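You operate a simulated robot arm through the tools that you are given. There is no shell and no other tool. Be economical: measure what you need, move in short steps, check, and stop when the job is done.

You are at the controls of a simulated robot arm. One attempt, no reset.

Task
Turn the stir one knob to 300. Close the pink drawer. Shut the lower bench drawer. Turn the yellow pump knob to 100. Turn the yellow stirrer knob to 300. The order is free.

The check looks at the end state, three seconds after you hand in, the way a careful person would. Anything else that was tipped, shoved, dropped, spilled or broken makes it a failure.

Robot
A 7-joint arm with a two-finger parallel gripper on a trunk, on a base that drives. Base frame: it is fixed to the floor where the robot stands at the start and does not move with it; the origin is under the middle of the robot, x ahead of it, y to its left, z up. Lengths are in m, angles in degrees, forces in N, time in s.
With the tool pointing down near the work surface it reaches from about 0.2 to 0.74 m from the robot's upright axis, wherever it stands. Its first joint turns from -166.0 to 166.0 degrees. Places, roughly: lower bench drawer [0.3, -10.8, 0.6]; pink drawer [0.9, -12.5, 0.8]; stir one knob [0.9, 0, 1.4]; yellow pump knob [0.7, 0.6, 0.6]; yellow stirrer knob [-1.5, 2.9, 0.8]. Payload 1.57 kg.
The tool frame sits at the grasp point between the pads (the TCP): z along the fingers, y along the line on which they close. The tips reach 0.03 m beyond it. Largest opening 0.11 m; finger width 0.024, thickness 0.012; the body of the gripper, 0.048 by 0.112 m, starts 0.078 m behind the TCP.
Orientation is that of the tool frame in the base frame, as a unit quaternion [w, x, y, z]. With the fingers straight down and closing along the base's y, the tool's x points along the base's -x, its y along +y and its z along -z.

Tools
- The arm moves only by the tool move_arm. Its argument "targets" is a list of rows, each a list of 7 numbers: the shift along the tool's x, y, z in m, then the turn, a rotation vector about the tool's x, y, z in degrees, then the finger opening in m, from 0 to 0.11. In form: [[tx, ty, tz, rx, ry, rz, grip], ...]. A call has 1 to 20 rows; each row is the pose to reach, as a shift and turn from the pose commanded when the call began, along the tool's axes at that moment. Each row takes 0.2 s and may step no farther than 0.05 m and 8.6 degrees from the row before; otherwise, or with a gripper value out of range, the whole call is refused. A pose out of reach is approached as far as the arm can. The call stops where the force on the tool passes 40 N (or 10 N more than at its start, if that is more) or the arm is blocked; 0.2 s more then pass. The fingers move at their own pace (about 0.045 m/s each) and stop on an object; they squeeze with about 36 N. The grip force told is the motor's: it shows also when the fingers shut on nothing. Time passes only in rows, and 0.2 s behind the last, so rows that repeat a pose let the fingers close. The reply holds the time, the measured pose of the TCP, the force on the tool along the base axes, the opening and the grip force, in the units named above and with some noise, with the torque about the TCP (base axes, N m) and any sound that the robot's microphone picked up.
- Cameras (640 x 400 px; columns grow to the right, rows downward): "scene" is now at [0.0313, 0.1457, 1.3692]; the picture's right is [-0.07, -1.00, 0.00], its down [-0.43, 0.03, -0.90] and it looks along [0.90, -0.07, -0.43] (base axes); focal length 247 px, centre (320, 200). "wrist" rides on the gripper at [0.07, 0.016, -0.141] in the tool frame; the picture's right is [-0.23, 0.97, 0.00], its down [-0.86, -0.20, -0.48] and it looks along [-0.47, -0.11, 0.88] (tool axes); focal length 222 px, centre (320, 200). There is no depth. A picture from a camera that has moved, and an enlarged one, comes with that camera's place and axes in the base frame and with its lens.
- get_image(camera): a new picture of that camera. No time passes.
- move_column(by): slides the trunk up (or, below 0, down) by that many m; the arm and the scene camera ride with it, the base frame stays. It gives what a move gives, with no picture.
- drive_base(legs): drives the robot by 1 to 6 legs, each [ahead, turn to the left] in m and degrees, along the robot's own axes; the way and the turn of a leg run together, so that a leg with both is an arc; at most 1.5 m and 180 degrees a leg. The arm and the cameras ride along, it lands a little off, and it stops where it bumps. It gives what a move gives.
- pan_tilt(pan, tilt): turns the head with the scene camera to pan (to the left, within 155 degrees either way) and tilt (down, from -29 to 69), counted from straight ahead of the robot. It gives what a move gives.
- zoom(camera, box): a new picture of the part [left, top, right, bottom] of that camera's present view, enlarged. No time passes.
- close_job(): hands the job in; it is judged then, once.

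Go step by step. Nothing tells you exact positions but the pictures and the camera data: compare them with the known pose of the tool, close in by small moves and look again before you grip or let go. The budget is 165 turns and 128 pictures, counting those below and the enlarged ones. Unless the task says otherwise, let go and move clear before handing in.

The tools are called after "Emit:" by a JSON object that holds its "fn" and its "kwargs". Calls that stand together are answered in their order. move_arm: Moves the arm, as the interface text tells. Its arguments: {"type":"object","properties":{"targets":{"type":"array","items":{"type":"array","items":{"type":"number"}}}},"required":["targets"]} The other tools are called the same way: move_column (by) slides the trunk up or down; drive_base (legs) drives the base; pan_tilt (pan, tilt) turns the head that bears the scene camera; get_image (camera) takes a picture; zoom (camera, box) takes an enlarged picture of a part of a camera's view; close_job () hands the job in.

At the start:

```text
t: 0.0
eef_pos: [0.4675, 0.1178, 0.9992]
tool_rot: [-0.001, 0.0, 1.0, 0.0]
ft_force: [-0.1, 0.1, -0.1]
torque: [0.01, -0.02, 0.0]
width: 0.1097
gripper_force: 0.2
trunk travel left (down, up): [-0.275, 0.315]
robot x, y, heading: [-0.001, -0.0014, -0.2]
head pan, tilt: [-4.3, 25.4]
```

scene: 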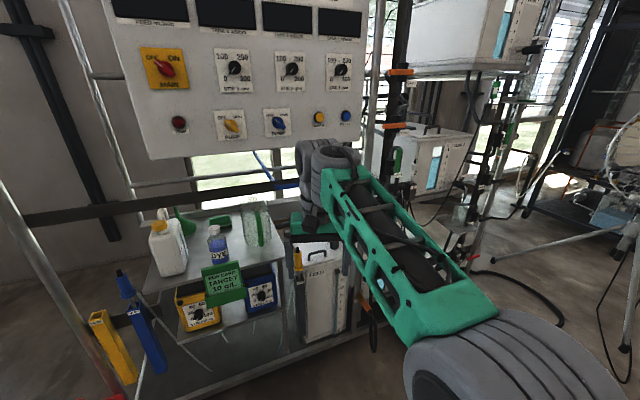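
wrist: 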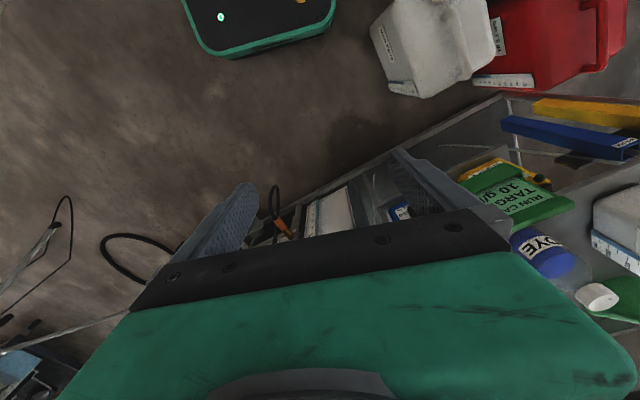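

I see a control panel ahead with stir knobs and a pump shelf below. I'll zoom in on the panel and on the shelf first.

Emit:
{"fn": "zoom", "kwargs": {"camera": "scene", "box": [120, 20, 380, 150]}}

Emit:
{"fn": "zoom", "kwargs": {"camera": "scene", "box": [120, 190, 320, 350]}}

```text
2.46 times, centred on (250, 85) of scene
camera zoom: at [0.0313, 0.1457, 1.3692], right [-0.07, -1.0, 0.0], down [-0.43, 0.03, -0.9], along [0.9, -0.07, -0.43], focal length 608 px, centre (492, 483)
```

zoom: 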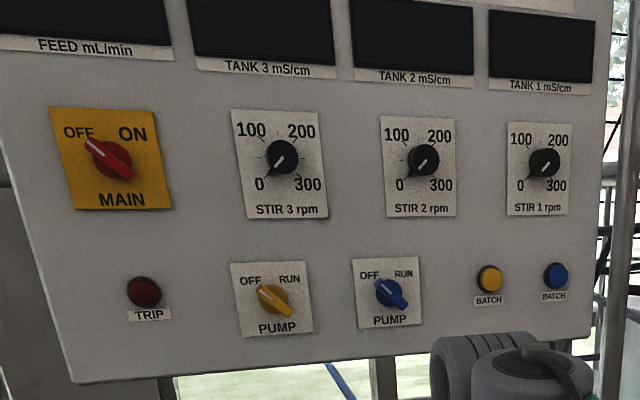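

```text
2.50 times, centred on (220, 270) of scene
camera zoom: at [0.0313, 0.1457, 1.3692], right [-0.07, -1.0, 0.0], down [-0.43, 0.03, -0.9], along [0.9, -0.07, -0.43], focal length 618 px, centre (570, 25)
```

zoom: 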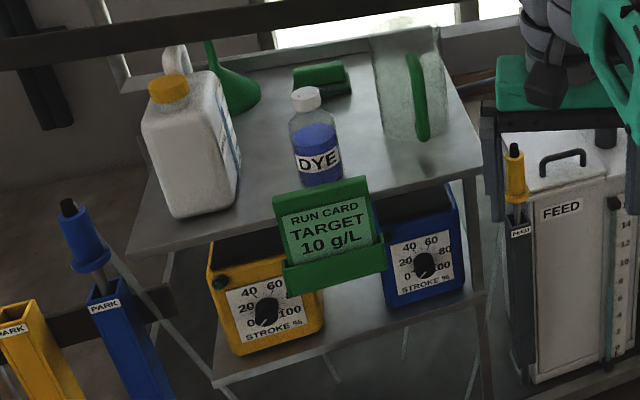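

Stir 1 (pointing at 0) is near (0.9, 0.01, 1.40), on a panel yawed about 15°. I'll raise the trunk and bring the tool level in front of it.

Emit:
{"fn": "move_column", "kwargs": {"by": 0.2}}

Emit:
{"fn": "move_arm", "kwargs": {"targets": [[-0.005, -0.008, -0.017, 0, -8.18, 0, 0.08], [-0.01, -0.016, -0.034, 0, -16.36, 0, 0.08], [-0.015, -0.024, -0.051, 0, -24.54, 0, 0.08], [-0.02, -0.032, -0.068, 0, -32.72, 0, 0.08], [-0.025, -0.04, -0.085, 0, -40.9, 0, 0.08], [-0.03, -0.048, -0.102, 0, -49.08, 0, 0.08], [-0.035, -0.056, -0.119, 0, -57.26, 0, 0.08], [-0.04, -0.064, -0.136, 0, -65.44, 0, 0.08], [-0.045, -0.072, -0.153, 0, -73.62, 0, 0.08], [-0.05, -0.08, -0.17, 0, -81.8, 0, 0.08], [-0.055, -0.088, -0.187, 0, -90, 0, 0.08]]}}

Emit:
{"fn": "get_image", "kwargs": {"camera": "wrist"}}

Emit:
{"fn": "get_image", "kwargs": {"camera": "scene"}}

```text
t: 2.2
eef_pos: [0.4663, 0.1188, 1.1991]
tool_rot: [0.0, 0.0, 1.0, 0.0]
ft_force: [-0.4, 0.1, -0.3]
torque: [-0.02, 0.01, 0.0]
width: 0.1102
gripper_force: 0.1
trunk travel left (down, up): [-0.475, 0.115]
robot x, y, heading: [0.0009, -0.0019, -0.3]
head pan, tilt: [-4.3, 25.4]
```

```text
t: 4.3
eef_pos: [0.6251, -0.0582, 1.3153]
tool_rot: [0.547, 0.046, 0.835, -0.042]
ft_force: [-2.1, 1.1, 0.8]
torque: [-0.03, -0.09, 0.0]
width: 0.08
gripper_force: 0.0
out of reach, approached as far as the arm can: row 5, 6, 7, 8, 9
trunk travel left (down, up): [-0.475, 0.115]
robot x, y, heading: [-0.001, -0.0023, 0.0]
head pan, tilt: [-4.3, 25.4]
stopped in row 10: the arm was blocked; the commanded pose is now the measured one
```

```text
123 pictures are left
camera wrist: at [0.4725, -0.023, 1.3066], right [0.21, 0.96, 0.19], down [-0.12, -0.17, 0.98], along [0.97, -0.23, 0.08], focal length 222 px, centre (320, 200)
```

wrist: 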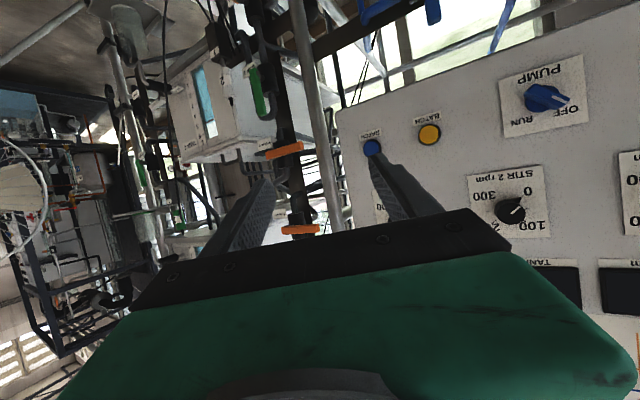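

```text
122 pictures are left
camera scene: at [0.0268, 0.1469, 1.5672], right [-0.07, -1.0, 0.0], down [-0.42, 0.03, -0.9], along [0.9, -0.07, -0.43], focal length 247 px, centre (320, 200)
```

scene: 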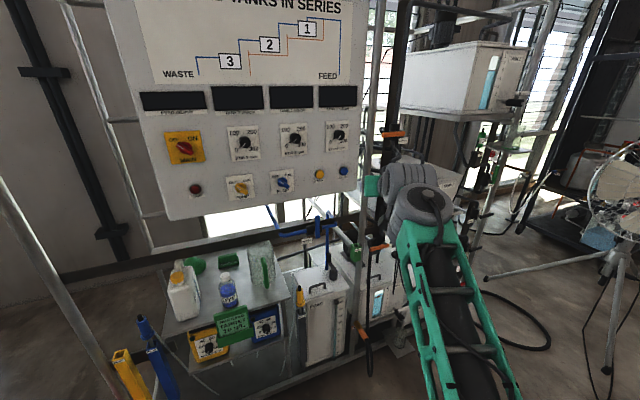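

The tool stopped about 23° short of level. I'll carry on from there, moving forward and up a little while fixing the orientation.

Emit:
{"fn": "move_arm", "kwargs": {"targets": [[-0.019, 0.005, 0.006, -3.67, -3.9, -0.57, 0.08], [-0.038, 0.009, 0.012, -7.33, -7.8, -1.13, 0.08], [-0.057, 0.014, 0.018, -11, -11.7, -1.7, 0.08], [-0.076, 0.019, 0.023, -14.7, -15.6, -2.3, 0.08], [-0.095, 0.023, 0.029, -18.3, -19.5, -2.8, 0.08], [-0.114, 0.028, 0.035, -22, -23.4, -3.4, 0.08]]}}

Emit:
{"fn": "get_image", "kwargs": {"camera": "wrist"}}

```text
t: 5.7
eef_pos: [0.7106, -0.0388, 1.4025]
tool_rot: [0.698, -0.091, 0.704, 0.093]
ft_force: [0.0, 0.2, 0.9]
torque: [-0.01, 0.02, 0.02]
width: 0.08
gripper_force: 0.1
trunk travel left (down, up): [-0.475, 0.115]
robot x, y, heading: [-0.0019, -0.0021, 0.1]
head pan, tilt: [-4.3, 25.4]
```

```text
121 pictures are left
camera wrist: at [0.5699, -0.0599, 1.3328], right [-0.25, 0.94, 0.23], down [-0.4, -0.32, 0.86], along [0.88, 0.12, 0.46], focal length 222 px, centre (320, 200)
```

wrist: 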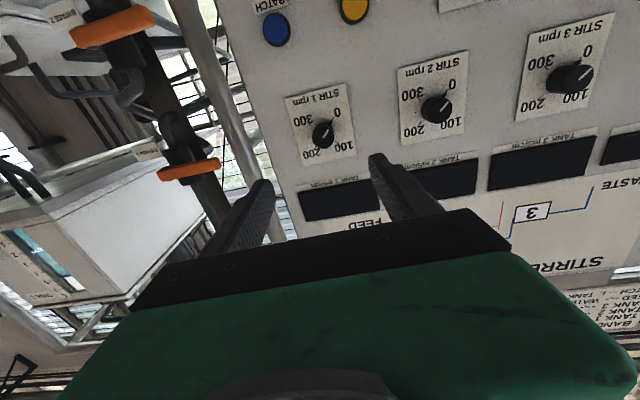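

The tool now faces the panel, and triangulation puts the knob at about (0.892, 0.014, 1.402), with the panel yawed 17°. Zooming in on the knob.

Emit:
{"fn": "zoom", "kwargs": {"camera": "wrist", "box": [280, 80, 370, 170]}}

```text
4.44 times, centred on (325, 125) of wrist
camera zoom: at [0.5699, -0.0599, 1.3328], right [-0.25, 0.94, 0.23], down [-0.4, -0.32, 0.86], along [0.88, 0.12, 0.46], focal length 987 px, centre (298, 533)
```

zoom: 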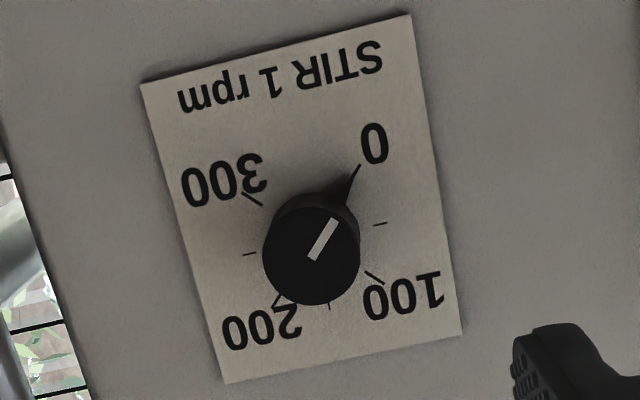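

It is a round knob with a skirt pointer, and 270° covers 0–300. I'll move to 7 cm before grasp depth, then roll the wrist −90° to gain turning range.

Emit:
{"fn": "move_arm", "kwargs": {"targets": [[0, 0, 0.035, -0.7, 0, 0, 0.07], [0, 0.001, 0.07, -1.4, 0, 0, 0.07], [0, 0.001, 0.104, -2, 0, 0, 0.07]]}}

Emit:
{"fn": "move_arm", "kwargs": {"targets": [[0, 0, 0, 0, 0, -8.5, 0.07], [0, 0, 0, 0, 0, -17, 0.07], [0, 0, 0, 0, 0, -25.5, 0.07], [0, 0, 0, 0, 0, -34, 0.07], [0, 0, 0, 0, 0, -42.5, 0.07], [0, 0, 0, 0, 0, -51, 0.07], [0, 0, 0, 0, 0, -59.5, 0.07], [0, 0, 0, 0, 0, -68, 0.07], [0, 0, 0, 0, 0, -76.5, 0.07], [0, 0, 0, 0, 0, -85, 0.07], [0, 0, 0, 0, 0, -90, 0.07]]}}

Emit:
{"fn": "get_image", "kwargs": {"camera": "wrist"}}

```text
t: 6.5
eef_pos: [0.8134, -0.0107, 1.3998]
tool_rot: [0.696, -0.105, 0.702, 0.107]
ft_force: [0.1, -0.2, 0.0]
torque: [0.02, -0.03, -0.01]
width: 0.0701
gripper_force: 0.0
trunk travel left (down, up): [-0.475, 0.115]
robot x, y, heading: [-0.0029, -0.0015, 0.0]
head pan, tilt: [-4.3, 25.4]
```

```text
t: 8.9
eef_pos: [0.8115, -0.0115, 1.4009]
tool_rot: [-0.567, 0.57, -0.423, 0.419]
ft_force: [-0.3, -0.2, -0.3]
torque: [-0.01, 0.01, 0.02]
width: 0.0702
gripper_force: 0.0
trunk travel left (down, up): [-0.475, 0.115]
robot x, y, heading: [0.0006, -0.0003, 0.1]
head pan, tilt: [-4.3, 25.4]
```

```text
119 pictures are left
camera wrist: at [0.6972, -0.1198, 1.3833], right [-0.07, 0.22, -0.97], down [-0.71, 0.68, 0.2], along [0.7, 0.7, 0.1], focal length 222 px, centre (320, 200)
```

wrist: 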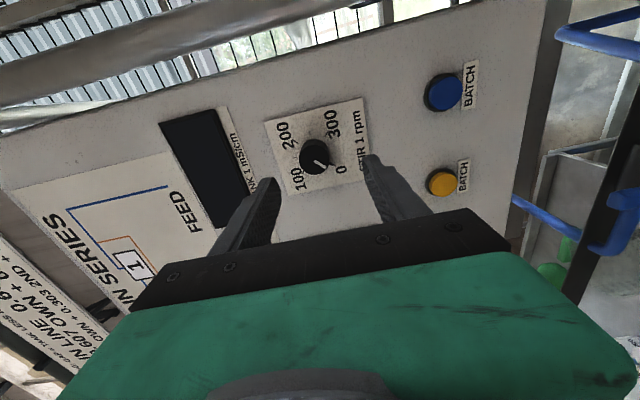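

At −90° roll the knob is still centred between the fingers. Advancing to grip depth and closing.

Emit:
{"fn": "move_arm", "kwargs": {"targets": [[0, 0, 0.03, 0, 0, 0, 0.06], [0, 0, 0.055, 0, 0, 0, 0.06], [0, 0, 0.07, 0, 0, 0, 0.06], [0, 0, 0.07, 0, 0, 0, 0.045]]}}

Emit:
{"fn": "get_image", "kwargs": {"camera": "wrist"}}

```text
t: 9.9
eef_pos: [0.8764, 0.0087, 1.3982]
tool_rot: [-0.567, 0.569, -0.423, 0.418]
ft_force: [-0.1, 0.9, -0.1]
torque: [0.01, 0.0, 0.0]
width: 0.0451
gripper_force: 0.2
trunk travel left (down, up): [-0.475, 0.115]
robot x, y, heading: [-0.0001, -0.0007, -0.1]
head pan, tilt: [-4.3, 25.4]
```

```text
118 pictures are left
camera wrist: at [0.7636, -0.0996, 1.3823], right [-0.07, 0.22, -0.97], down [-0.71, 0.68, 0.21], along [0.7, 0.7, 0.1], focal length 222 px, centre (320, 200)
```

wrist: 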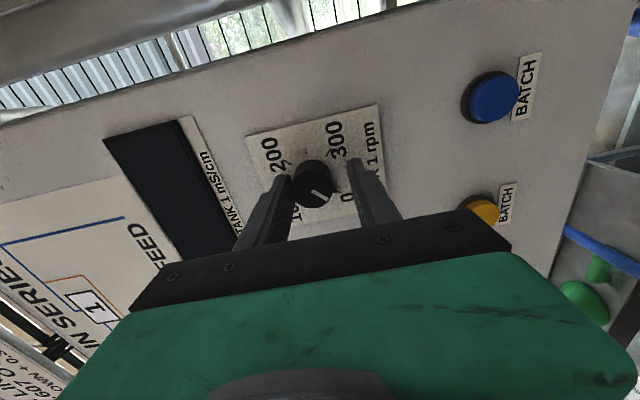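

Emit:
{"fn": "zoom", "kwargs": {"camera": "wrist", "box": [240, 120, 400, 220]}}

```text
4.00 times, centred on (320, 170) of wrist
camera zoom: at [0.7636, -0.0996, 1.3823], right [-0.07, 0.22, -0.97], down [-0.71, 0.68, 0.21], along [0.7, 0.7, 0.1], focal length 888 px, centre (320, 320)
```

zoom: 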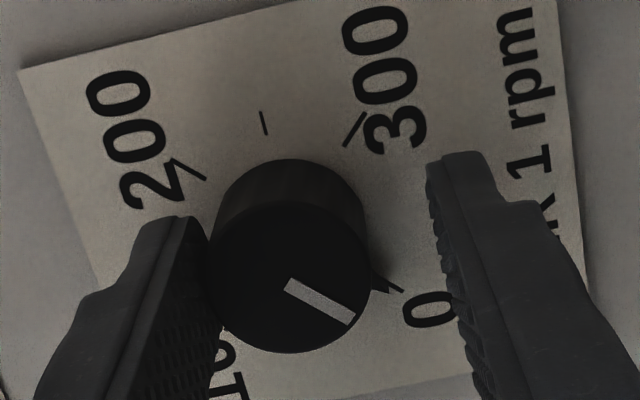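

The knob centre is about 5.5 mm toward the upper finger and 2 mm off sideways. I'll correct that and close.

Emit:
{"fn": "move_arm", "kwargs": {"targets": [[-0.002, -0.0055, 0.0, 0, 0, 0, 0.045], [-0.002, -0.0055, 0.002, 0, 0, 0, 0.035], [-0.002, -0.0055, 0.002, 0, 0, 0, 0.02], [-0.002, -0.0055, 0.002, 0, 0, 0, 0.01], [-0.002, -0.0055, 0.002, 0, 0, 0, 0.01]]}}

Emit:
{"fn": "zoom", "kwargs": {"camera": "wrist", "box": [240, 120, 400, 220]}}

```text
t: 11.1
eef_pos: [0.8793, 0.0106, 1.4058]
tool_rot: [-0.568, 0.569, -0.422, 0.418]
ft_force: [5.7, -0.9, 7.8]
torque: [0.22, -0.81, -0.1]
width: 0.0316
gripper_force: 38.8
trunk travel left (down, up): [-0.475, 0.115]
robot x, y, heading: [-0.0002, 0.0012, -0.0]
head pan, tilt: [-4.3, 25.4]
```

```text
4.00 times, centred on (320, 170) of wrist
camera zoom: at [0.7658, -0.097, 1.3885], right [-0.07, 0.22, -0.97], down [-0.71, 0.68, 0.2], along [0.7, 0.7, 0.11], focal length 888 px, centre (320, 320)
```

zoom: 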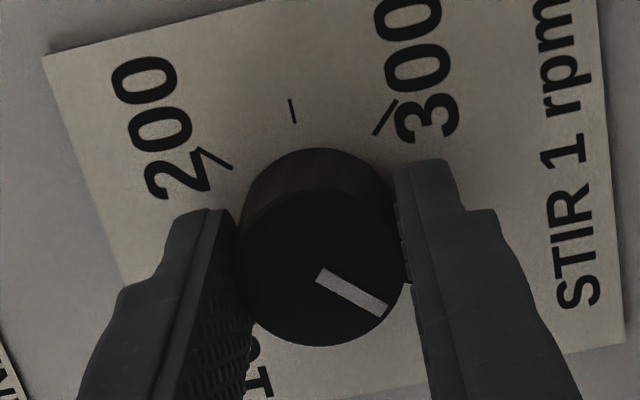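

The grip is centred on the knob, which is 31.6 mm wide. Turning 90° clockwise now.

Emit:
{"fn": "move_arm", "kwargs": {"targets": [[0, -0.001, 0, 0, 0, 8.5, 0.01], [0, -0.001, 0, 0, 0, 17, 0.01], [0, -0.001, 0, 0, 0, 25.5, 0.01], [0, -0.001, 0, 0, 0, 34, 0.01], [0, -0.001, 0, 0, 0, 42.5, 0.01], [0, -0.001, 0, 0, 0, 51, 0.01], [0, -0.001, 0, 0, 0, 59.5, 0.01], [0, -0.001, 0, 0, 0, 68, 0.01], [0, -0.001, 0, 0, 0, 76.5, 0.01], [0, -0.001, 0, 0, 0, 85, 0.01], [0, -0.001, 0, 0, 0, 90, 0.01]]}}

Emit:
{"fn": "zoom", "kwargs": {"camera": "wrist", "box": [220, 80, 420, 220]}}

```text
t: 13.5
eef_pos: [0.8794, 0.0098, 1.4049]
tool_rot: [0.696, -0.101, 0.703, 0.107]
ft_force: [11.3, -3.5, 15.7]
torque: [-0.12, 0.19, 0.84]
width: 0.0318
gripper_force: 40.4
trunk travel left (down, up): [-0.475, 0.115]
robot x, y, heading: [-0.0015, -0.0016, -0.0]
head pan, tilt: [-4.3, 25.4]
```

```text
2.86 times, centred on (320, 150) of wrist
camera zoom: at [0.7401, -0.0152, 1.3362], right [-0.28, 0.93, 0.23], down [-0.39, -0.33, 0.86], along [0.88, 0.15, 0.46], focal length 635 px, centre (320, 343)
```

zoom: 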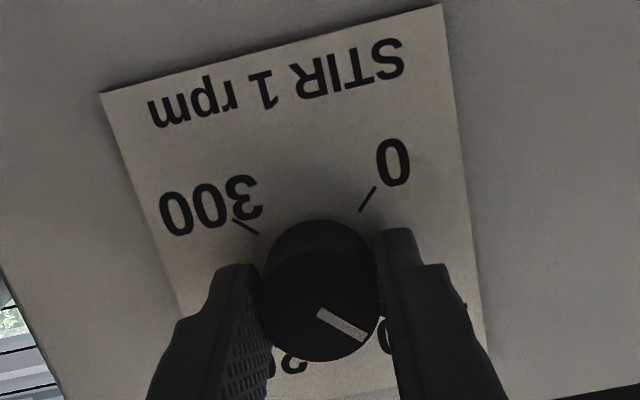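

The knob followed the gripper by 90°. Continuing another 90° with a small upward correction to ease the side force.

Emit:
{"fn": "move_arm", "kwargs": {"targets": [[-0.0015, 0, 0.001, 0, 0, 8.5, 0.01], [-0.0015, 0, 0.001, 0, 0, 17, 0.01], [-0.0015, 0, 0.001, 0, 0, 25.5, 0.01], [-0.0015, 0, 0.001, 0, 0, 34, 0.01], [-0.0015, 0, 0.001, 0, 0, 42.5, 0.01], [-0.0015, 0, 0.001, 0, 0, 51, 0.01], [-0.0015, 0, 0.001, 0, 0, 59.5, 0.01], [-0.0015, 0, 0.001, 0, 0, 68, 0.01], [-0.0015, 0, 0.001, 0, 0, 76.5, 0.01], [-0.0015, 0, 0.001, 0, 0, 85, 0.01], [-0.0015, 0, 0.001, 0, 0, 90, 0.01]]}}

Emit:
{"fn": "zoom", "kwargs": {"camera": "wrist", "box": [220, 80, 420, 220]}}

```text
t: 15.9
eef_pos: [0.877, 0.0092, 1.4047]
tool_rot: [0.418, 0.424, 0.567, 0.569]
ft_force: [33.8, -5.9, 21.6]
torque: [0.34, -1.01, -0.28]
width: 0.0312
gripper_force: 40.7
out of reach, approached as far as the arm can: row 2, 3, 4, 9, 11
trunk travel left (down, up): [-0.475, 0.115]
robot x, y, heading: [0.0002, -0.0018, 0.2]
head pan, tilt: [-4.3, 25.4]
```

```text
2.86 times, centred on (320, 150) of wrist
camera zoom: at [0.7224, 0.0359, 1.4214], right [0.07, -0.22, 0.97], down [-0.21, -0.96, -0.2], along [0.97, -0.19, -0.11], focal length 635 px, centre (320, 343)
```

zoom: 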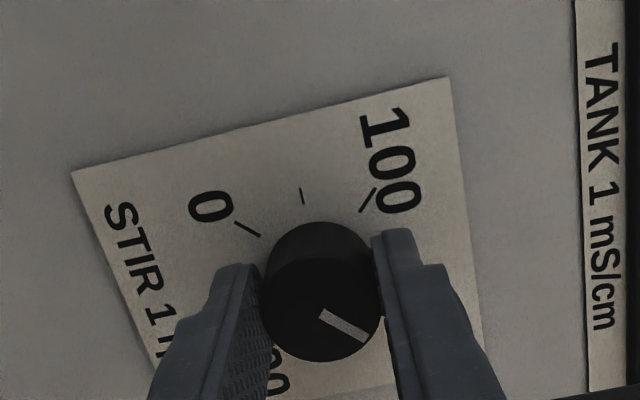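

The knob now points to 200. Releasing, backing off and rolling back 180° for the last 90°.

Emit:
{"fn": "move_arm", "kwargs": {"targets": [[0, 0, 0, 0, 0, 0, 0.035], [0, 0, 0, 0, 0, 0, 0.055], [0, 0, 0, 0, 0, 0, 0.06], [0, 0, -0.03, 0, 0, 0, 0.06], [0, 0, -0.06, 0, 0, 0, 0.06]]}}

Emit:
{"fn": "move_arm", "kwargs": {"targets": [[0, 0, 0, 0, 0, -8.5, 0.06], [0, 0, 0, 0, 0, -17, 0.06], [0, 0, 0, 0, 0, -25.5, 0.06], [0, 0, 0, 0, 0, -34, 0.06], [0, 0, 0, 0, 0, -42.5, 0.06], [0, 0, 0, 0, 0, -51, 0.06], [0, 0, 0, 0, 0, -59.5, 0.06], [0, 0, 0, 0, 0, -68, 0.06], [0, 0, 0, 0, 0, -76.5, 0.06], [0, 0, 0, 0, 0, -85, 0.06], [0, 0, 0, 0, 0, -90, 0.06]]}}

Emit:
{"fn": "move_arm", "kwargs": {"targets": [[0, 0, 0, 0, 0, -8.5, 0.06], [0, 0, 0, 0, 0, -17, 0.06], [0, 0, 0, 0, 0, -25.5, 0.06], [0, 0, 0, 0, 0, -34, 0.06], [0, 0, 0, 0, 0, -42.5, 0.06], [0, 0, 0, 0, 0, -51, 0.06], [0, 0, 0, 0, 0, -59.5, 0.06], [0, 0, 0, 0, 0, -68, 0.06], [0, 0, 0, 0, 0, -76.5, 0.06], [0, 0, 0, 0, 0, -85, 0.06], [0, 0, 0, 0, 0, -90, 0.06]]}}

Emit:
{"fn": "get_image", "kwargs": {"camera": "wrist"}}

```text
t: 17.1
eef_pos: [0.84, -0.011, 1.42]
tool_rot: [0.417, 0.424, 0.57, 0.567]
ft_force: [0.4, -1.1, -0.5]
torque: [0.0, -0.04, 0.02]
width: 0.0601
gripper_force: 0.0
out of reach, approached as far as the arm can: row 4, 5
trunk travel left (down, up): [-0.475, 0.115]
robot x, y, heading: [-0.0042, 0.0051, 0.1]
head pan, tilt: [-4.3, 25.4]
```

```text
t: 19.5
eef_pos: [0.8412, -0.0128, 1.4208]
tool_rot: [0.696, -0.105, 0.703, 0.105]
ft_force: [-0.4, 0.4, 1.4]
torque: [-0.03, -0.04, -0.02]
width: 0.0598
gripper_force: 0.1
trunk travel left (down, up): [-0.475, 0.115]
robot x, y, heading: [0.0013, -0.0017, 0.1]
head pan, tilt: [-4.3, 25.4]
```

```text
t: 21.9
eef_pos: [0.8397, -0.0133, 1.4205]
tool_rot: [-0.567, 0.571, -0.422, 0.418]
ft_force: [0.0, -0.4, -0.2]
torque: [-0.01, 0.02, -0.01]
width: 0.0602
gripper_force: 0.0
trunk travel left (down, up): [-0.475, 0.115]
robot x, y, heading: [-0.001, 0.0016, 0.0]
head pan, tilt: [-4.3, 25.4]
```

```text
113 pictures are left
camera wrist: at [0.7275, -0.1212, 1.4049], right [-0.08, 0.22, -0.97], down [-0.71, 0.68, 0.21], along [0.7, 0.7, 0.1], focal length 222 px, centre (320, 200)
```

wrist: 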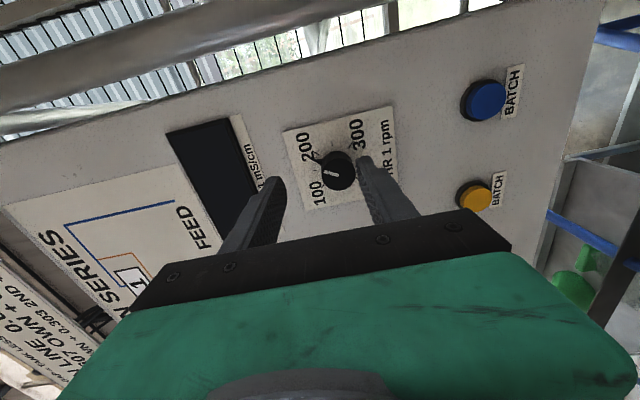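

The knob stayed at 200. Aligning back to the known grip pose, going in, and closing.

Emit:
{"fn": "move_arm", "kwargs": {"targets": [[-0.0109, 0.0155, 0.0, 0, 0, 0, 0.06], [-0.0109, 0.0155, 0.02, 0, 0, 0, 0.06], [-0.0109, 0.0155, 0.0434, 0, 0, 0, 0.055], [-0.0109, 0.0155, 0.0434, 0, 0, 0, 0.045]]}}

Emit:
{"fn": "zoom", "kwargs": {"camera": "wrist", "box": [240, 120, 400, 220]}}

```text
t: 22.9
eef_pos: [0.8796, 0.0114, 1.4034]
tool_rot: [-0.566, 0.571, -0.423, 0.417]
ft_force: [0.0, 0.2, -0.1]
torque: [0.04, 0.01, -0.02]
width: 0.0449
gripper_force: 0.1
out of reach, approached as far as the arm can: row 1
trunk travel left (down, up): [-0.475, 0.115]
robot x, y, heading: [0.0003, -0.0027, 0.1]
head pan, tilt: [-4.3, 25.4]
```

```text
4.00 times, centred on (320, 170) of wrist
camera zoom: at [0.765, -0.0962, 1.3876], right [-0.08, 0.22, -0.97], down [-0.71, 0.68, 0.21], along [0.7, 0.7, 0.1], focal length 888 px, centre (320, 320)
```

zoom: 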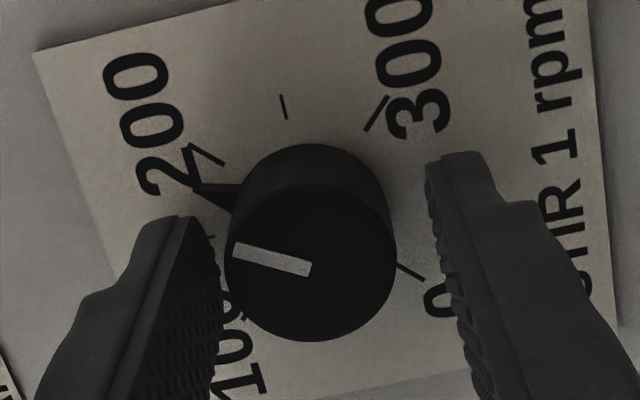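

The knob slipped back to about 178 on release, and the pointer lies under the upper finger. I'll open slightly and roll another −40° so the fingers clear it before closing.

Emit:
{"fn": "move_arm", "kwargs": {"targets": [[0, -0.001, -0.01, 0, 0, 0, 0.06], [0, -0.001, -0.01, 0, 0, -8, 0.06], [0, -0.001, -0.01, 0, 0, -16, 0.06], [0, -0.001, -0.01, 0, 0, -24, 0.06], [0, -0.001, -0.01, 0, 0, -32, 0.06], [0, -0.001, -0.01, 0, 0, -40, 0.06], [0, -0.001, 0, 0, 0, -40, 0.05]]}}

Emit:
{"fn": "zoom", "kwargs": {"camera": "wrist", "box": [240, 120, 400, 220]}}

```text
t: 24.5
eef_pos: [0.8771, 0.0124, 1.4045]
tool_rot: [-0.39, 0.681, -0.202, 0.586]
ft_force: [1.1, 0.4, -0.5]
torque: [0.04, -0.01, 0.02]
width: 0.05
gripper_force: 0.1
trunk travel left (down, up): [-0.475, 0.115]
robot x, y, heading: [-0.0035, -0.0006, -0.2]
head pan, tilt: [-4.3, 25.4]
```

```text
4.00 times, centred on (320, 170) of wrist
camera zoom: at [0.7626, -0.0908, 1.4369], right [0.12, -0.43, -0.89], down [-0.69, 0.61, -0.39], along [0.71, 0.66, -0.22], focal length 888 px, centre (320, 320)
```

zoom: 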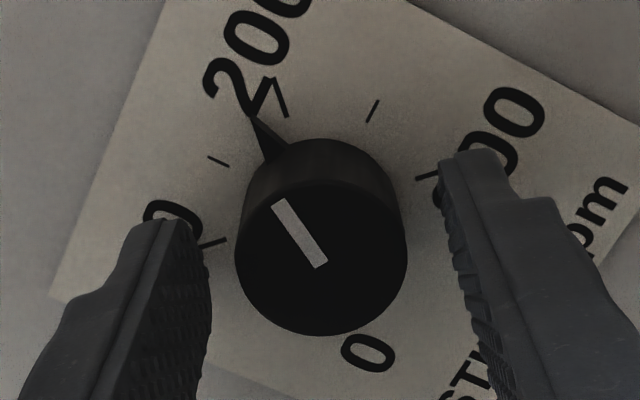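

The pointer is clear of the fingers and reads about 177. Closing, then turning 100° and checking.

Emit:
{"fn": "move_arm", "kwargs": {"targets": [[0, -0.0005, 0, 0, 0, 0, 0.035], [0, -0.0005, 0, 0, 0, 0, 0.02], [0, -0.0005, 0, 0, 0, 0, 0.01], [0, -0.0005, 0, 0, 0, 0, 0.01]]}}

Emit:
{"fn": "move_arm", "kwargs": {"targets": [[0, 0, 0, 0, 0, 8.5, 0.01], [0, 0, 0, 0, 0, 17, 0.01], [0, 0, 0, 0, 0, 25.5, 0.01], [0, 0, 0, 0, 0, 34, 0.01], [0, 0, 0, 0, 0, 42.5, 0.01], [0, 0, 0, 0, 0, 51, 0.01], [0, 0, 0, 0, 0, 59.5, 0.01], [0, 0, 0, 0, 0, 68, 0.01], [0, 0, 0, 0, 0, 76.5, 0.01], [0, 0, 0, 0, 0, 85, 0.01], [0, 0, 0, 0, 0, 93, 0.01], [0, 0, 0, 0, 0, 100, 0.01]]}}

Emit:
{"fn": "zoom", "kwargs": {"camera": "wrist", "box": [240, 120, 400, 220]}}

```text
t: 25.5
eef_pos: [0.8773, 0.0116, 1.4045]
tool_rot: [-0.39, 0.681, -0.204, 0.586]
ft_force: [-2.9, -1.4, -5.6]
torque: [0.19, -0.53, 0.33]
width: 0.0317
gripper_force: 39.0
trunk travel left (down, up): [-0.475, 0.115]
robot x, y, heading: [-0.0013, -0.0021, 0.1]
head pan, tilt: [-4.3, 25.4]
```

```text
t: 28.1
eef_pos: [0.8783, 0.0107, 1.4069]
tool_rot: [0.701, -0.28, 0.652, -0.077]
ft_force: [-1.8, -2.0, -2.8]
torque: [-0.46, 1.25, 0.28]
width: 0.0316
gripper_force: 40.2
trunk travel left (down, up): [-0.475, 0.115]
robot x, y, heading: [-0.0008, 0.0007, -0.1]
head pan, tilt: [-4.3, 25.4]
```

```text
4.00 times, centred on (320, 170) of wrist
camera zoom: at [0.7496, -0.0502, 1.338], right [-0.28, 0.92, -0.28], down [-0.53, 0.1, 0.84], along [0.8, 0.39, 0.45], focal length 888 px, centre (320, 320)
```

zoom: 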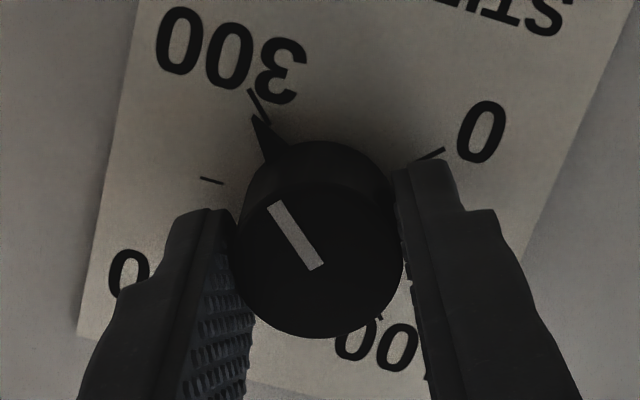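

Just short of 300. Turning a further 8°.

Emit:
{"fn": "move_arm", "kwargs": {"targets": [[0, 0, 0, 0, 0, 4, 0.01], [0, 0, 0, 0, 0, 8, 0.01]]}}

Emit:
{"fn": "zoom", "kwargs": {"camera": "wrist", "box": [240, 120, 400, 220]}}

```text
t: 28.7
eef_pos: [0.8779, 0.0114, 1.4081]
tool_rot: [0.704, -0.235, 0.669, -0.029]
ft_force: [-0.2, -2.2, 1.3]
torque: [-0.97, 0.56, 0.55]
width: 0.0318
gripper_force: 40.4
trunk travel left (down, up): [-0.475, 0.115]
robot x, y, heading: [-0.0024, 0.0009, 0.0]
head pan, tilt: [-4.3, 25.4]
```

```text
4.00 times, centred on (320, 170) of wrist
camera zoom: at [0.7468, -0.041, 1.3367], right [-0.29, 0.95, -0.15], down [-0.49, -0.01, 0.87], along [0.82, 0.33, 0.47], focal length 888 px, centre (320, 320)
```

zoom: 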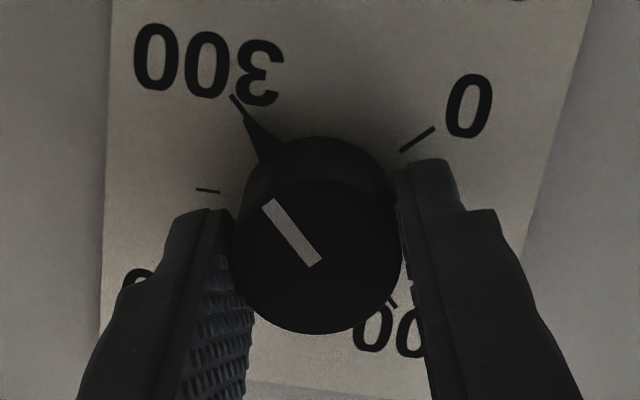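

The pointer now looks aligned with the 300 tick. Releasing, backing off and checking.

Emit:
{"fn": "move_arm", "kwargs": {"targets": [[0, 0, 0, 0, 0, -1, 0.033], [0, 0, 0, 0, 0, -1, 0.05], [0, 0, 0, 0, 0, -1, 0.06], [0, 0, -0.04, 0, 0, -1, 0.06], [0, 0, -0.08, 0, 0, -1, 0.06]]}}

Emit:
{"fn": "zoom", "kwargs": {"camera": "wrist", "box": [240, 70, 400, 200]}}

```text
t: 29.9
eef_pos: [0.8008, -0.0119, 1.4076]
tool_rot: [0.704, -0.242, 0.667, -0.036]
ft_force: [-0.2, 0.4, 0.2]
torque: [0.02, 0.01, -0.03]
width: 0.0599
gripper_force: 0.1
trunk travel left (down, up): [-0.475, 0.115]
robot x, y, heading: [-0.0, -0.0, 0.1]
head pan, tilt: [-4.3, 25.4]
```

```text
3.08 times, centred on (320, 135) of wrist
camera zoom: at [0.6697, -0.0655, 1.3378], right [-0.29, 0.94, -0.17], down [-0.49, 0.0, 0.87], along [0.82, 0.33, 0.47], focal length 684 px, centre (320, 400)
```

zoom: 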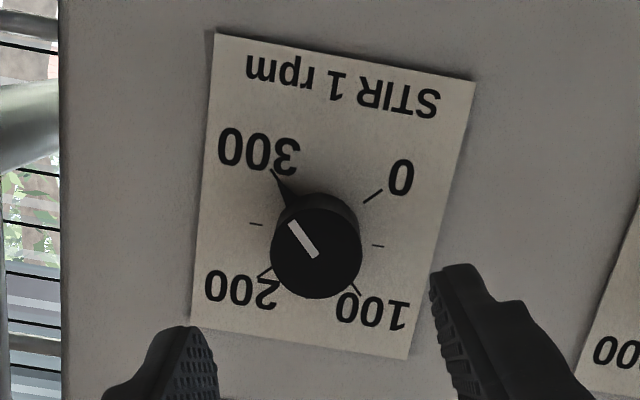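

Stir 1 is at 300. Next I'll back the arm off and survey the surroundings before driving.

Emit:
{"fn": "move_arm", "kwargs": {"targets": [[0, 0, -0.05, 0, 0, 0, 0.06], [0, 0, -0.09, 0, 0, 0, 0.06]]}}

Emit:
{"fn": "pan_tilt", "kwargs": {"pan": 60, "tilt": 30}}

Emit:
{"fn": "get_image", "kwargs": {"camera": "scene"}}

Emit:
{"fn": "pan_tilt", "kwargs": {"pan": 140, "tilt": 30}}

Emit:
{"fn": "get_image", "kwargs": {"camera": "scene"}}

Emit:
{"fn": "pan_tilt", "kwargs": {"pan": -130, "tilt": 30}}

Emit:
{"fn": "get_image", "kwargs": {"camera": "scene"}}

Emit:
{"fn": "pan_tilt", "kwargs": {"pan": 10, "tilt": 45}}

Emit:
{"fn": "get_image", "kwargs": {"camera": "scene"}}

```text
t: 30.5
eef_pos: [0.7146, -0.0393, 1.41]
tool_rot: [0.704, -0.241, 0.667, -0.036]
ft_force: [0.0, -0.3, 0.3]
torque: [-0.03, 0.03, -0.03]
width: 0.0602
gripper_force: 0.1
trunk travel left (down, up): [-0.475, 0.115]
robot x, y, heading: [-0.0008, -0.0001, -0.1]
head pan, tilt: [-4.3, 25.4]
```

```text
t: 31.9
eef_pos: [0.7172, -0.0399, 1.4096]
tool_rot: [0.703, -0.242, 0.668, -0.036]
ft_force: [0.1, -0.4, 0.0]
torque: [-0.01, 0.0, 0.0]
width: 0.0599
gripper_force: 0.1
trunk travel left (down, up): [-0.475, 0.115]
robot x, y, heading: [-0.0046, -0.0012, 0.1]
head pan, tilt: [60.0, 30.0]
```

```text
107 pictures are left
camera scene: at [-0.0158, 0.2307, 1.5619], right [0.87, -0.5, 0.0], down [-0.25, -0.43, -0.87], along [0.43, 0.75, -0.5], focal length 247 px, centre (320, 200)
```

scene: 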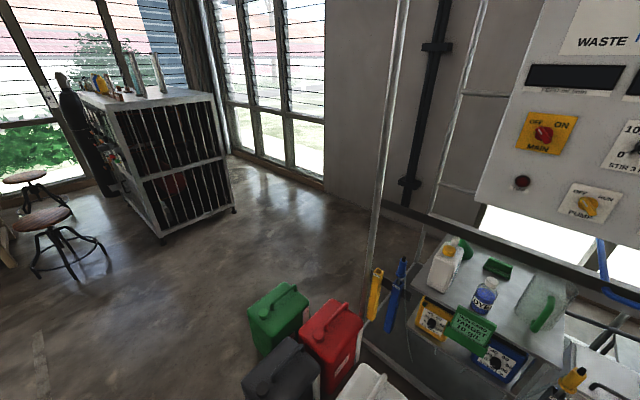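

```text
t: 33.4
eef_pos: [0.7177, -0.039, 1.4088]
tool_rot: [0.703, -0.242, 0.667, -0.035]
ft_force: [-0.1, 0.7, -0.2]
torque: [-0.01, 0.0, 0.0]
width: 0.06
gripper_force: 0.1
trunk travel left (down, up): [-0.475, 0.115]
robot x, y, heading: [-0.001, -0.0029, 0.1]
head pan, tilt: [140.0, 30.0]
```

```text
106 pictures are left
camera scene: at [-0.1303, 0.2106, 1.5619], right [0.64, 0.77, 0.0], down [0.38, -0.32, -0.87], along [-0.66, 0.56, -0.5], focal length 247 px, centre (320, 200)
```

scene: 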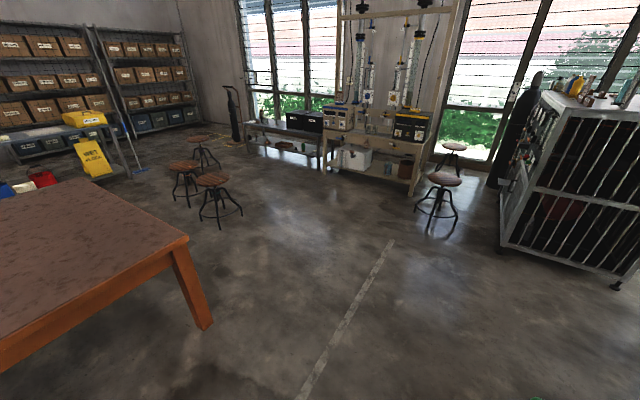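

```text
t: 37.1
eef_pos: [0.717, -0.0391, 1.4096]
tool_rot: [0.703, -0.242, 0.668, -0.036]
ft_force: [-0.2, 0.0, -0.2]
torque: [0.06, 0.01, 0.03]
width: 0.0602
gripper_force: 0.0
trunk travel left (down, up): [-0.475, 0.115]
robot x, y, heading: [-0.0005, 0.0005, 0.1]
head pan, tilt: [-130.0, 30.0]
```

```text
105 pictures are left
camera scene: at [-0.1192, 0.0831, 1.5619], right [-0.77, 0.64, 0.0], down [0.32, 0.38, -0.87], along [-0.56, -0.66, -0.5], focal length 247 px, centre (320, 200)
```

scene: 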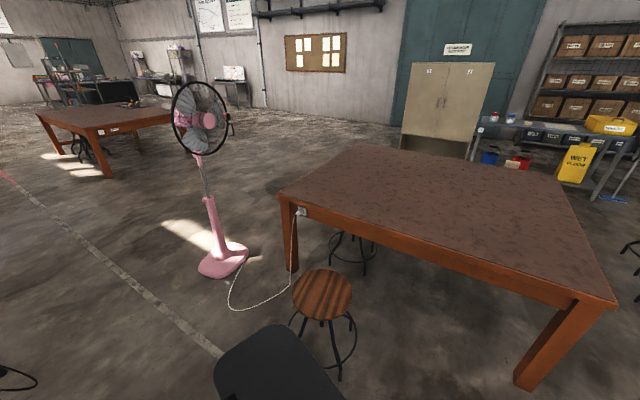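

```text
t: 39.4
eef_pos: [0.7167, -0.0398, 1.4092]
tool_rot: [0.703, -0.242, 0.667, -0.036]
ft_force: [-0.4, 0.1, -0.2]
torque: [0.04, -0.01, -0.02]
width: 0.0601
gripper_force: 0.1
trunk travel left (down, up): [-0.475, 0.115]
robot x, y, heading: [0.0008, 0.0011, 0.3]
head pan, tilt: [10.0, 45.0]
```

```text
104 pictures are left
camera scene: at [0.019, 0.1664, 1.5393], right [0.17, -0.98, 0.0], down [-0.7, -0.12, -0.71], along [0.7, 0.12, -0.71], focal length 247 px, centre (320, 200)
```

scene: 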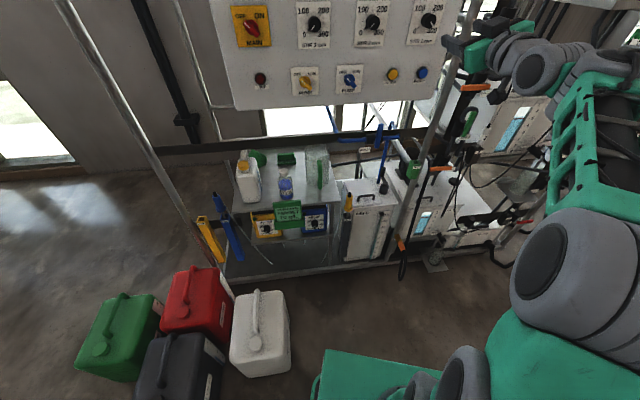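

Jerry cans are at front left, with the white one at about (0.32, 0.52). I'll back off along a clear path to about 1.1 m from the yellow pump knob, facing 17° left, and then lower the trunk.

Emit:
{"fn": "drive_base", "kwargs": {"legs": [[-0.15, 0], [0, -40], [-0.32, 0], [0, 57]]}}

Emit:
{"fn": "move_column", "kwargs": {"by": -0.47}}

Emit:
{"fn": "pan_tilt", "kwargs": {"pan": 0, "tilt": 25}}

Emit:
{"fn": "get_image", "kwargs": {"camera": "scene"}}

Emit:
{"fn": "get_image", "kwargs": {"camera": "wrist"}}

```text
t: 46.8
eef_pos: [0.3093, 0.3584, 1.4073]
tool_rot: [0.702, -0.33, 0.628, 0.061]
ft_force: [-0.1, 0.5, 0.5]
torque: [0.03, 0.01, -0.02]
width: 0.06
gripper_force: 0.0
trunk travel left (down, up): [-0.475, 0.115]
robot x, y, heading: [-0.3939, 0.205, 15.7]
head pan, tilt: [10.0, 45.0]
```

```text
refused: -0.47 is not a number from -0.4 to 0.4
```

```text
t: 47.6
eef_pos: [0.3087, 0.3564, 1.409]
tool_rot: [0.702, -0.331, 0.628, 0.061]
ft_force: [-0.5, -0.3, 0.4]
torque: [-0.02, 0.0, 0.01]
width: 0.06
gripper_force: 0.1
trunk travel left (down, up): [-0.475, 0.115]
robot x, y, heading: [-0.3937, 0.2042, 15.5]
head pan, tilt: [0.0, 25.0]
```

```text
103 pictures are left
camera scene: at [-0.4038, 0.3566, 1.5698], right [0.27, -0.96, 0.0], down [-0.41, -0.11, -0.91], along [0.87, 0.25, -0.42], focal length 247 px, centre (320, 200)
```

scene: 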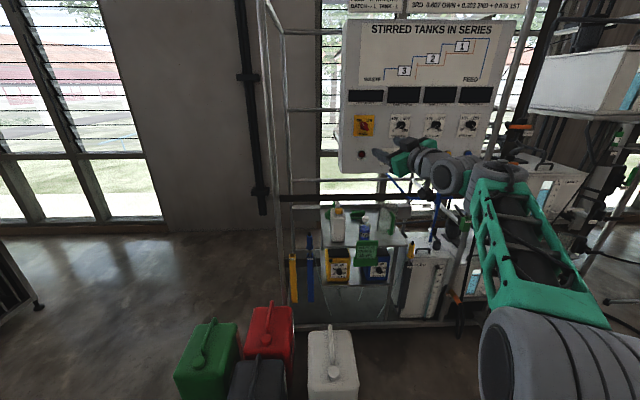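

```text
102 pictures are left
camera wrist: at [0.1973, 0.2708, 1.3386], right [-0.53, 0.83, -0.17], down [-0.48, -0.13, 0.87], along [0.7, 0.54, 0.46], focal length 222 px, centre (320, 200)
```

wrist: 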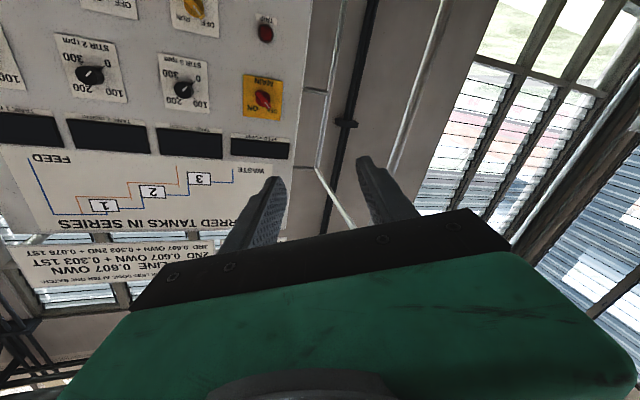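

Emit:
{"fn": "move_column", "kwargs": {"by": -0.4}}

Emit:
{"fn": "move_column", "kwargs": {"by": -0.074}}

Emit:
{"fn": "get_image", "kwargs": {"camera": "scene"}}

Emit:
{"fn": "zoom", "kwargs": {"camera": "scene", "box": [270, 150, 450, 290]}}

```text
t: 51.4
eef_pos: [0.3087, 0.3577, 1.0087]
tool_rot: [0.702, -0.331, 0.628, 0.061]
ft_force: [-0.8, 0.5, -0.6]
torque: [-0.01, -0.03, -0.01]
width: 0.0602
gripper_force: 0.0
trunk travel left (down, up): [-0.075, 0.515]
robot x, y, heading: [-0.3934, 0.1993, 15.5]
head pan, tilt: [0.0, 25.0]
```

```text
t: 52.5
eef_pos: [0.308, 0.3573, 0.9349]
tool_rot: [0.702, -0.331, 0.628, 0.061]
ft_force: [0.1, 0.3, 0.1]
torque: [-0.01, 0.01, 0.03]
width: 0.06
gripper_force: 0.0
trunk travel left (down, up): [-0.001, 0.589]
robot x, y, heading: [-0.3911, 0.2029, 15.8]
head pan, tilt: [0.0, 25.0]
```

```text
101 pictures are left
camera scene: at [-0.4038, 0.3566, 1.0959], right [0.27, -0.96, 0.0], down [-0.41, -0.11, -0.91], along [0.87, 0.25, -0.42], focal length 247 px, centre (320, 200)
```

scene: 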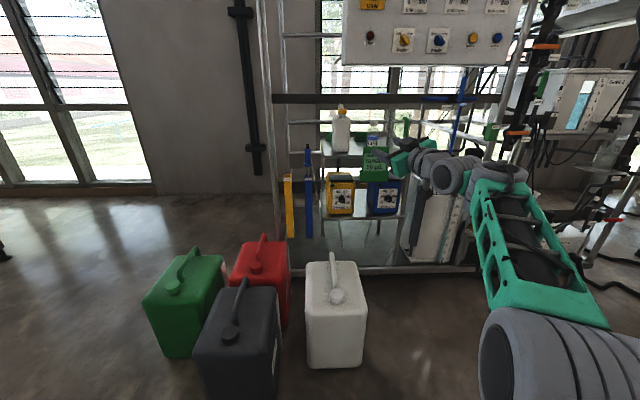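

```text
2.86 times, centred on (360, 220) of scene
camera zoom: at [-0.4038, 0.3566, 1.0959], right [0.27, -0.96, 0.0], down [-0.41, -0.11, -0.91], along [0.87, 0.25, -0.42], focal length 706 px, centre (206, 143)
```

zoom: 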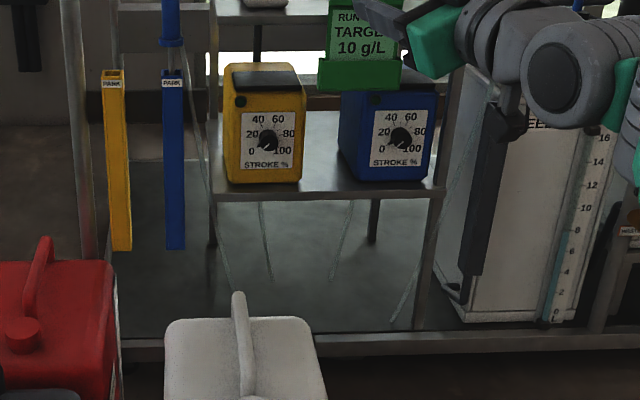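

Emit:
{"fn": "zoom", "kwargs": {"camera": "scene", "box": [325, 165, 375, 205]}}

```text
10.00 times, centred on (350, 185) of scene
camera zoom: at [-0.4038, 0.3566, 1.0959], right [0.27, -0.96, 0.0], down [-0.41, -0.11, -0.91], along [0.87, 0.25, -0.42], focal length 2472 px, centre (20, 350)
```

zoom: 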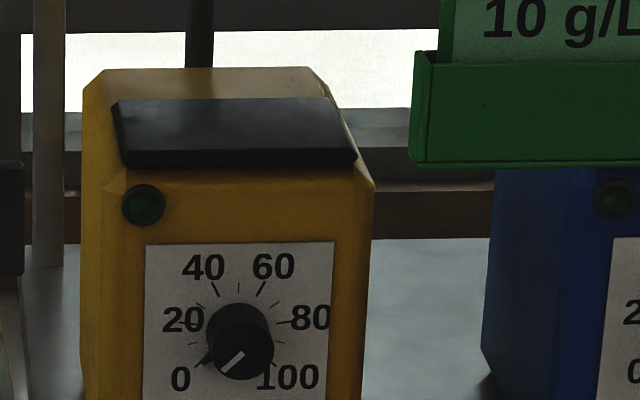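

The yellow pump reads about 0 with the same 270° scale, and its knob is near (0.75, 0.57, 0.55). I'll yaw the tool to face it and start lowering.

Emit:
{"fn": "move_arm", "kwargs": {"targets": [[0.0325, 0.0192, 0.0155, 3.6, 1.5, 0, 0.06], [0.065, 0.0385, 0.031, 7.2, 3, 0, 0.06], [0.0975, 0.0578, 0.0465, 10.8, 4.5, 0, 0.06], [0.13, 0.077, 0.062, 14.5, 6.1, 0, 0.06]]}}

Emit:
{"fn": "get_image", "kwargs": {"camera": "scene"}}

```text
t: 53.5
eef_pos: [0.3467, 0.4086, 0.7843]
tool_rot: [0.704, -0.242, 0.667, -0.038]
ft_force: [-0.2, -0.2, 1.5]
torque: [0.01, 0.0, 0.02]
width: 0.06
gripper_force: 0.1
trunk travel left (down, up): [-0.001, 0.589]
robot x, y, heading: [-0.3892, 0.1995, 15.7]
head pan, tilt: [0.0, 25.0]
```

```text
98 pictures are left
camera scene: at [-0.404, 0.3564, 1.0959], right [0.27, -0.96, 0.0], down [-0.41, -0.11, -0.91], along [0.87, 0.25, -0.42], focal length 247 px, centre (320, 200)
```

scene: 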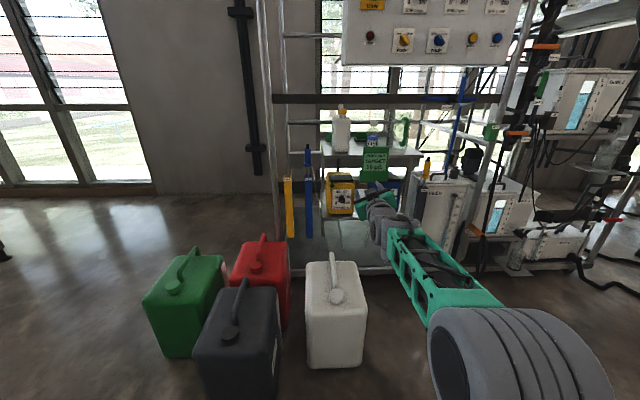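

Emit:
{"fn": "move_arm", "kwargs": {"targets": [[0.0333, 0.021, 0.014, 0, 0, 0, 0.06], [0.0667, 0.042, 0.028, 0, 0, 0, 0.06], [0.1, 0.063, 0.042, 0, 0, 0, 0.06], [0.1333, 0.084, 0.056, 0, 0, 0, 0.06], [0.1667, 0.105, 0.07, 0, 0, 0, 0.06], [0.2, 0.126, 0.084, 0, 0, 0, 0.06]]}}

Emit:
{"fn": "get_image", "kwargs": {"camera": "scene"}}

Emit:
{"fn": "get_image", "kwargs": {"camera": "wrist"}}

```text
t: 54.9
eef_pos: [0.418, 0.4693, 0.5503]
tool_rot: [0.704, -0.242, 0.667, -0.036]
ft_force: [0.2, 0.0, 0.4]
torque: [-0.05, 0.09, 0.03]
width: 0.06
gripper_force: 0.1
trunk travel left (down, up): [-0.001, 0.589]
robot x, y, heading: [-0.3923, 0.2034, 15.6]
head pan, tilt: [0.0, 25.0]
```

```text
97 pictures are left
camera scene: at [-0.4041, 0.3565, 1.096], right [0.27, -0.96, 0.0], down [-0.41, -0.11, -0.91], along [0.87, 0.25, -0.42], focal length 247 px, centre (320, 200)
```

scene: 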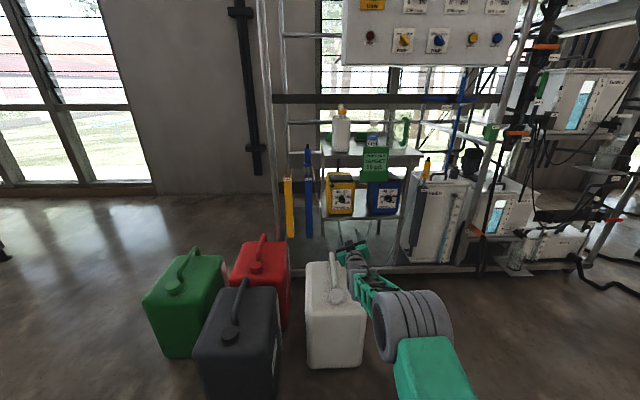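

```text
96 pictures are left
camera wrist: at [0.2873, 0.4162, 0.4788], right [-0.29, 0.94, -0.17], down [-0.5, 0.0, 0.87], along [0.82, 0.34, 0.47], focal length 222 px, centre (320, 200)
```

wrist: 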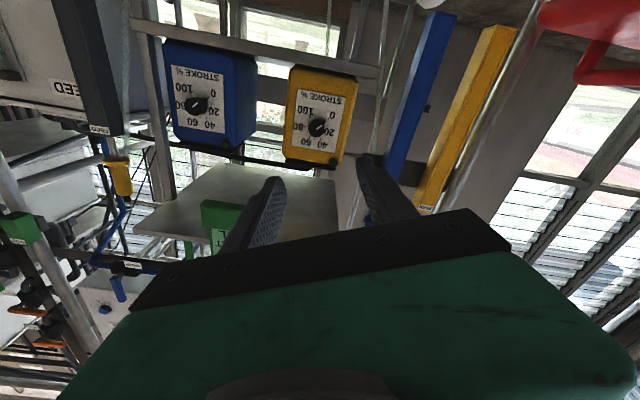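

The tool is level at knob height. Triangulated yellow pump knob: (0.741, 0.569, 0.564). Checking the box's facing up close.

Emit:
{"fn": "zoom", "kwargs": {"camera": "wrist", "box": [265, 55, 385, 175]}}

Emit:
{"fn": "zoom", "kwargs": {"camera": "scene", "box": [320, 165, 370, 220]}}

```text
3.33 times, centred on (325, 115) of wrist
camera zoom: at [0.2873, 0.4162, 0.4788], right [-0.29, 0.94, -0.17], down [-0.5, 0.0, 0.87], along [0.82, 0.34, 0.47], focal length 740 px, centre (303, 483)
```

zoom: 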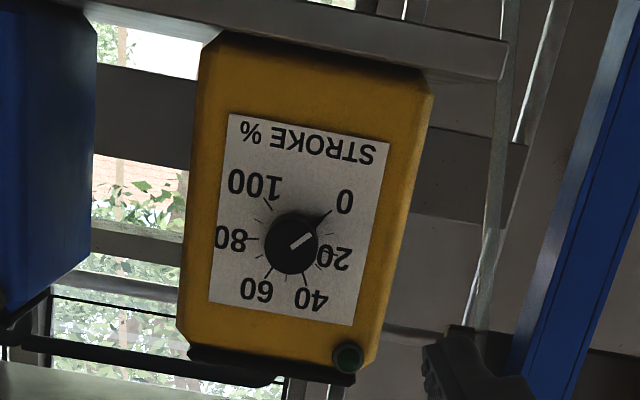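

```text
7.27 times, centred on (345, 192) of scene
camera zoom: at [-0.4041, 0.3565, 1.096], right [0.27, -0.96, 0.0], down [-0.41, -0.11, -0.91], along [0.87, 0.25, -0.42], focal length 1798 px, centre (138, 254)
```

zoom: 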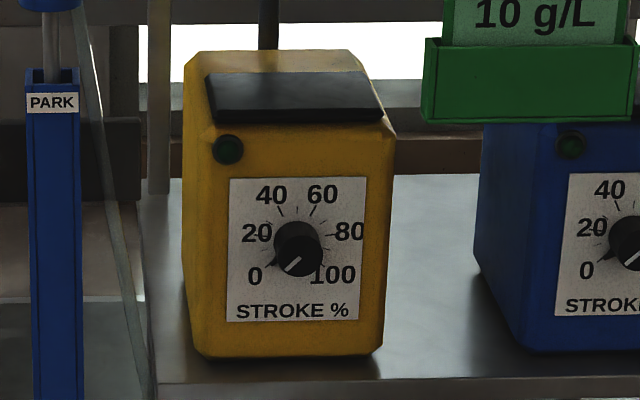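

Let me look down at the base-to-can clearance before driving in.

Emit:
{"fn": "pan_tilt", "kwargs": {"pan": 0, "tilt": 65}}

Emit:
{"fn": "get_image", "kwargs": {"camera": "scene"}}

```text
t: 56.0
eef_pos: [0.4175, 0.469, 0.5483]
tool_rot: [0.703, -0.243, 0.667, -0.037]
ft_force: [0.4, -0.3, 0.0]
torque: [-0.02, 0.03, 0.03]
width: 0.0601
gripper_force: 0.1
trunk travel left (down, up): [-0.001, 0.589]
robot x, y, heading: [-0.3937, 0.1996, 15.7]
head pan, tilt: [0.0, 65.0]
```

```text
93 pictures are left
camera scene: at [-0.4339, 0.3481, 1.0403], right [0.27, -0.96, 0.0], down [-0.87, -0.25, -0.42], along [0.41, 0.11, -0.91], focal length 247 px, centre (320, 200)
```

scene: 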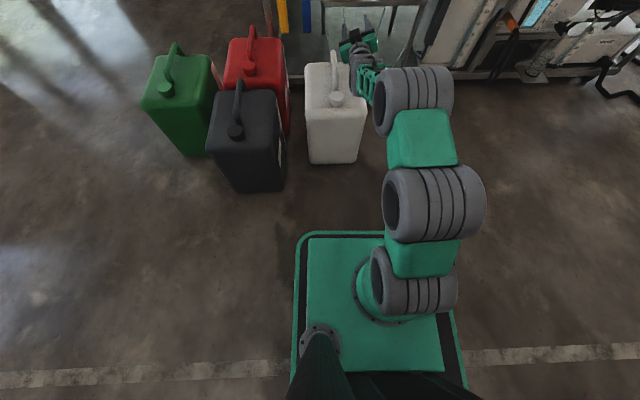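

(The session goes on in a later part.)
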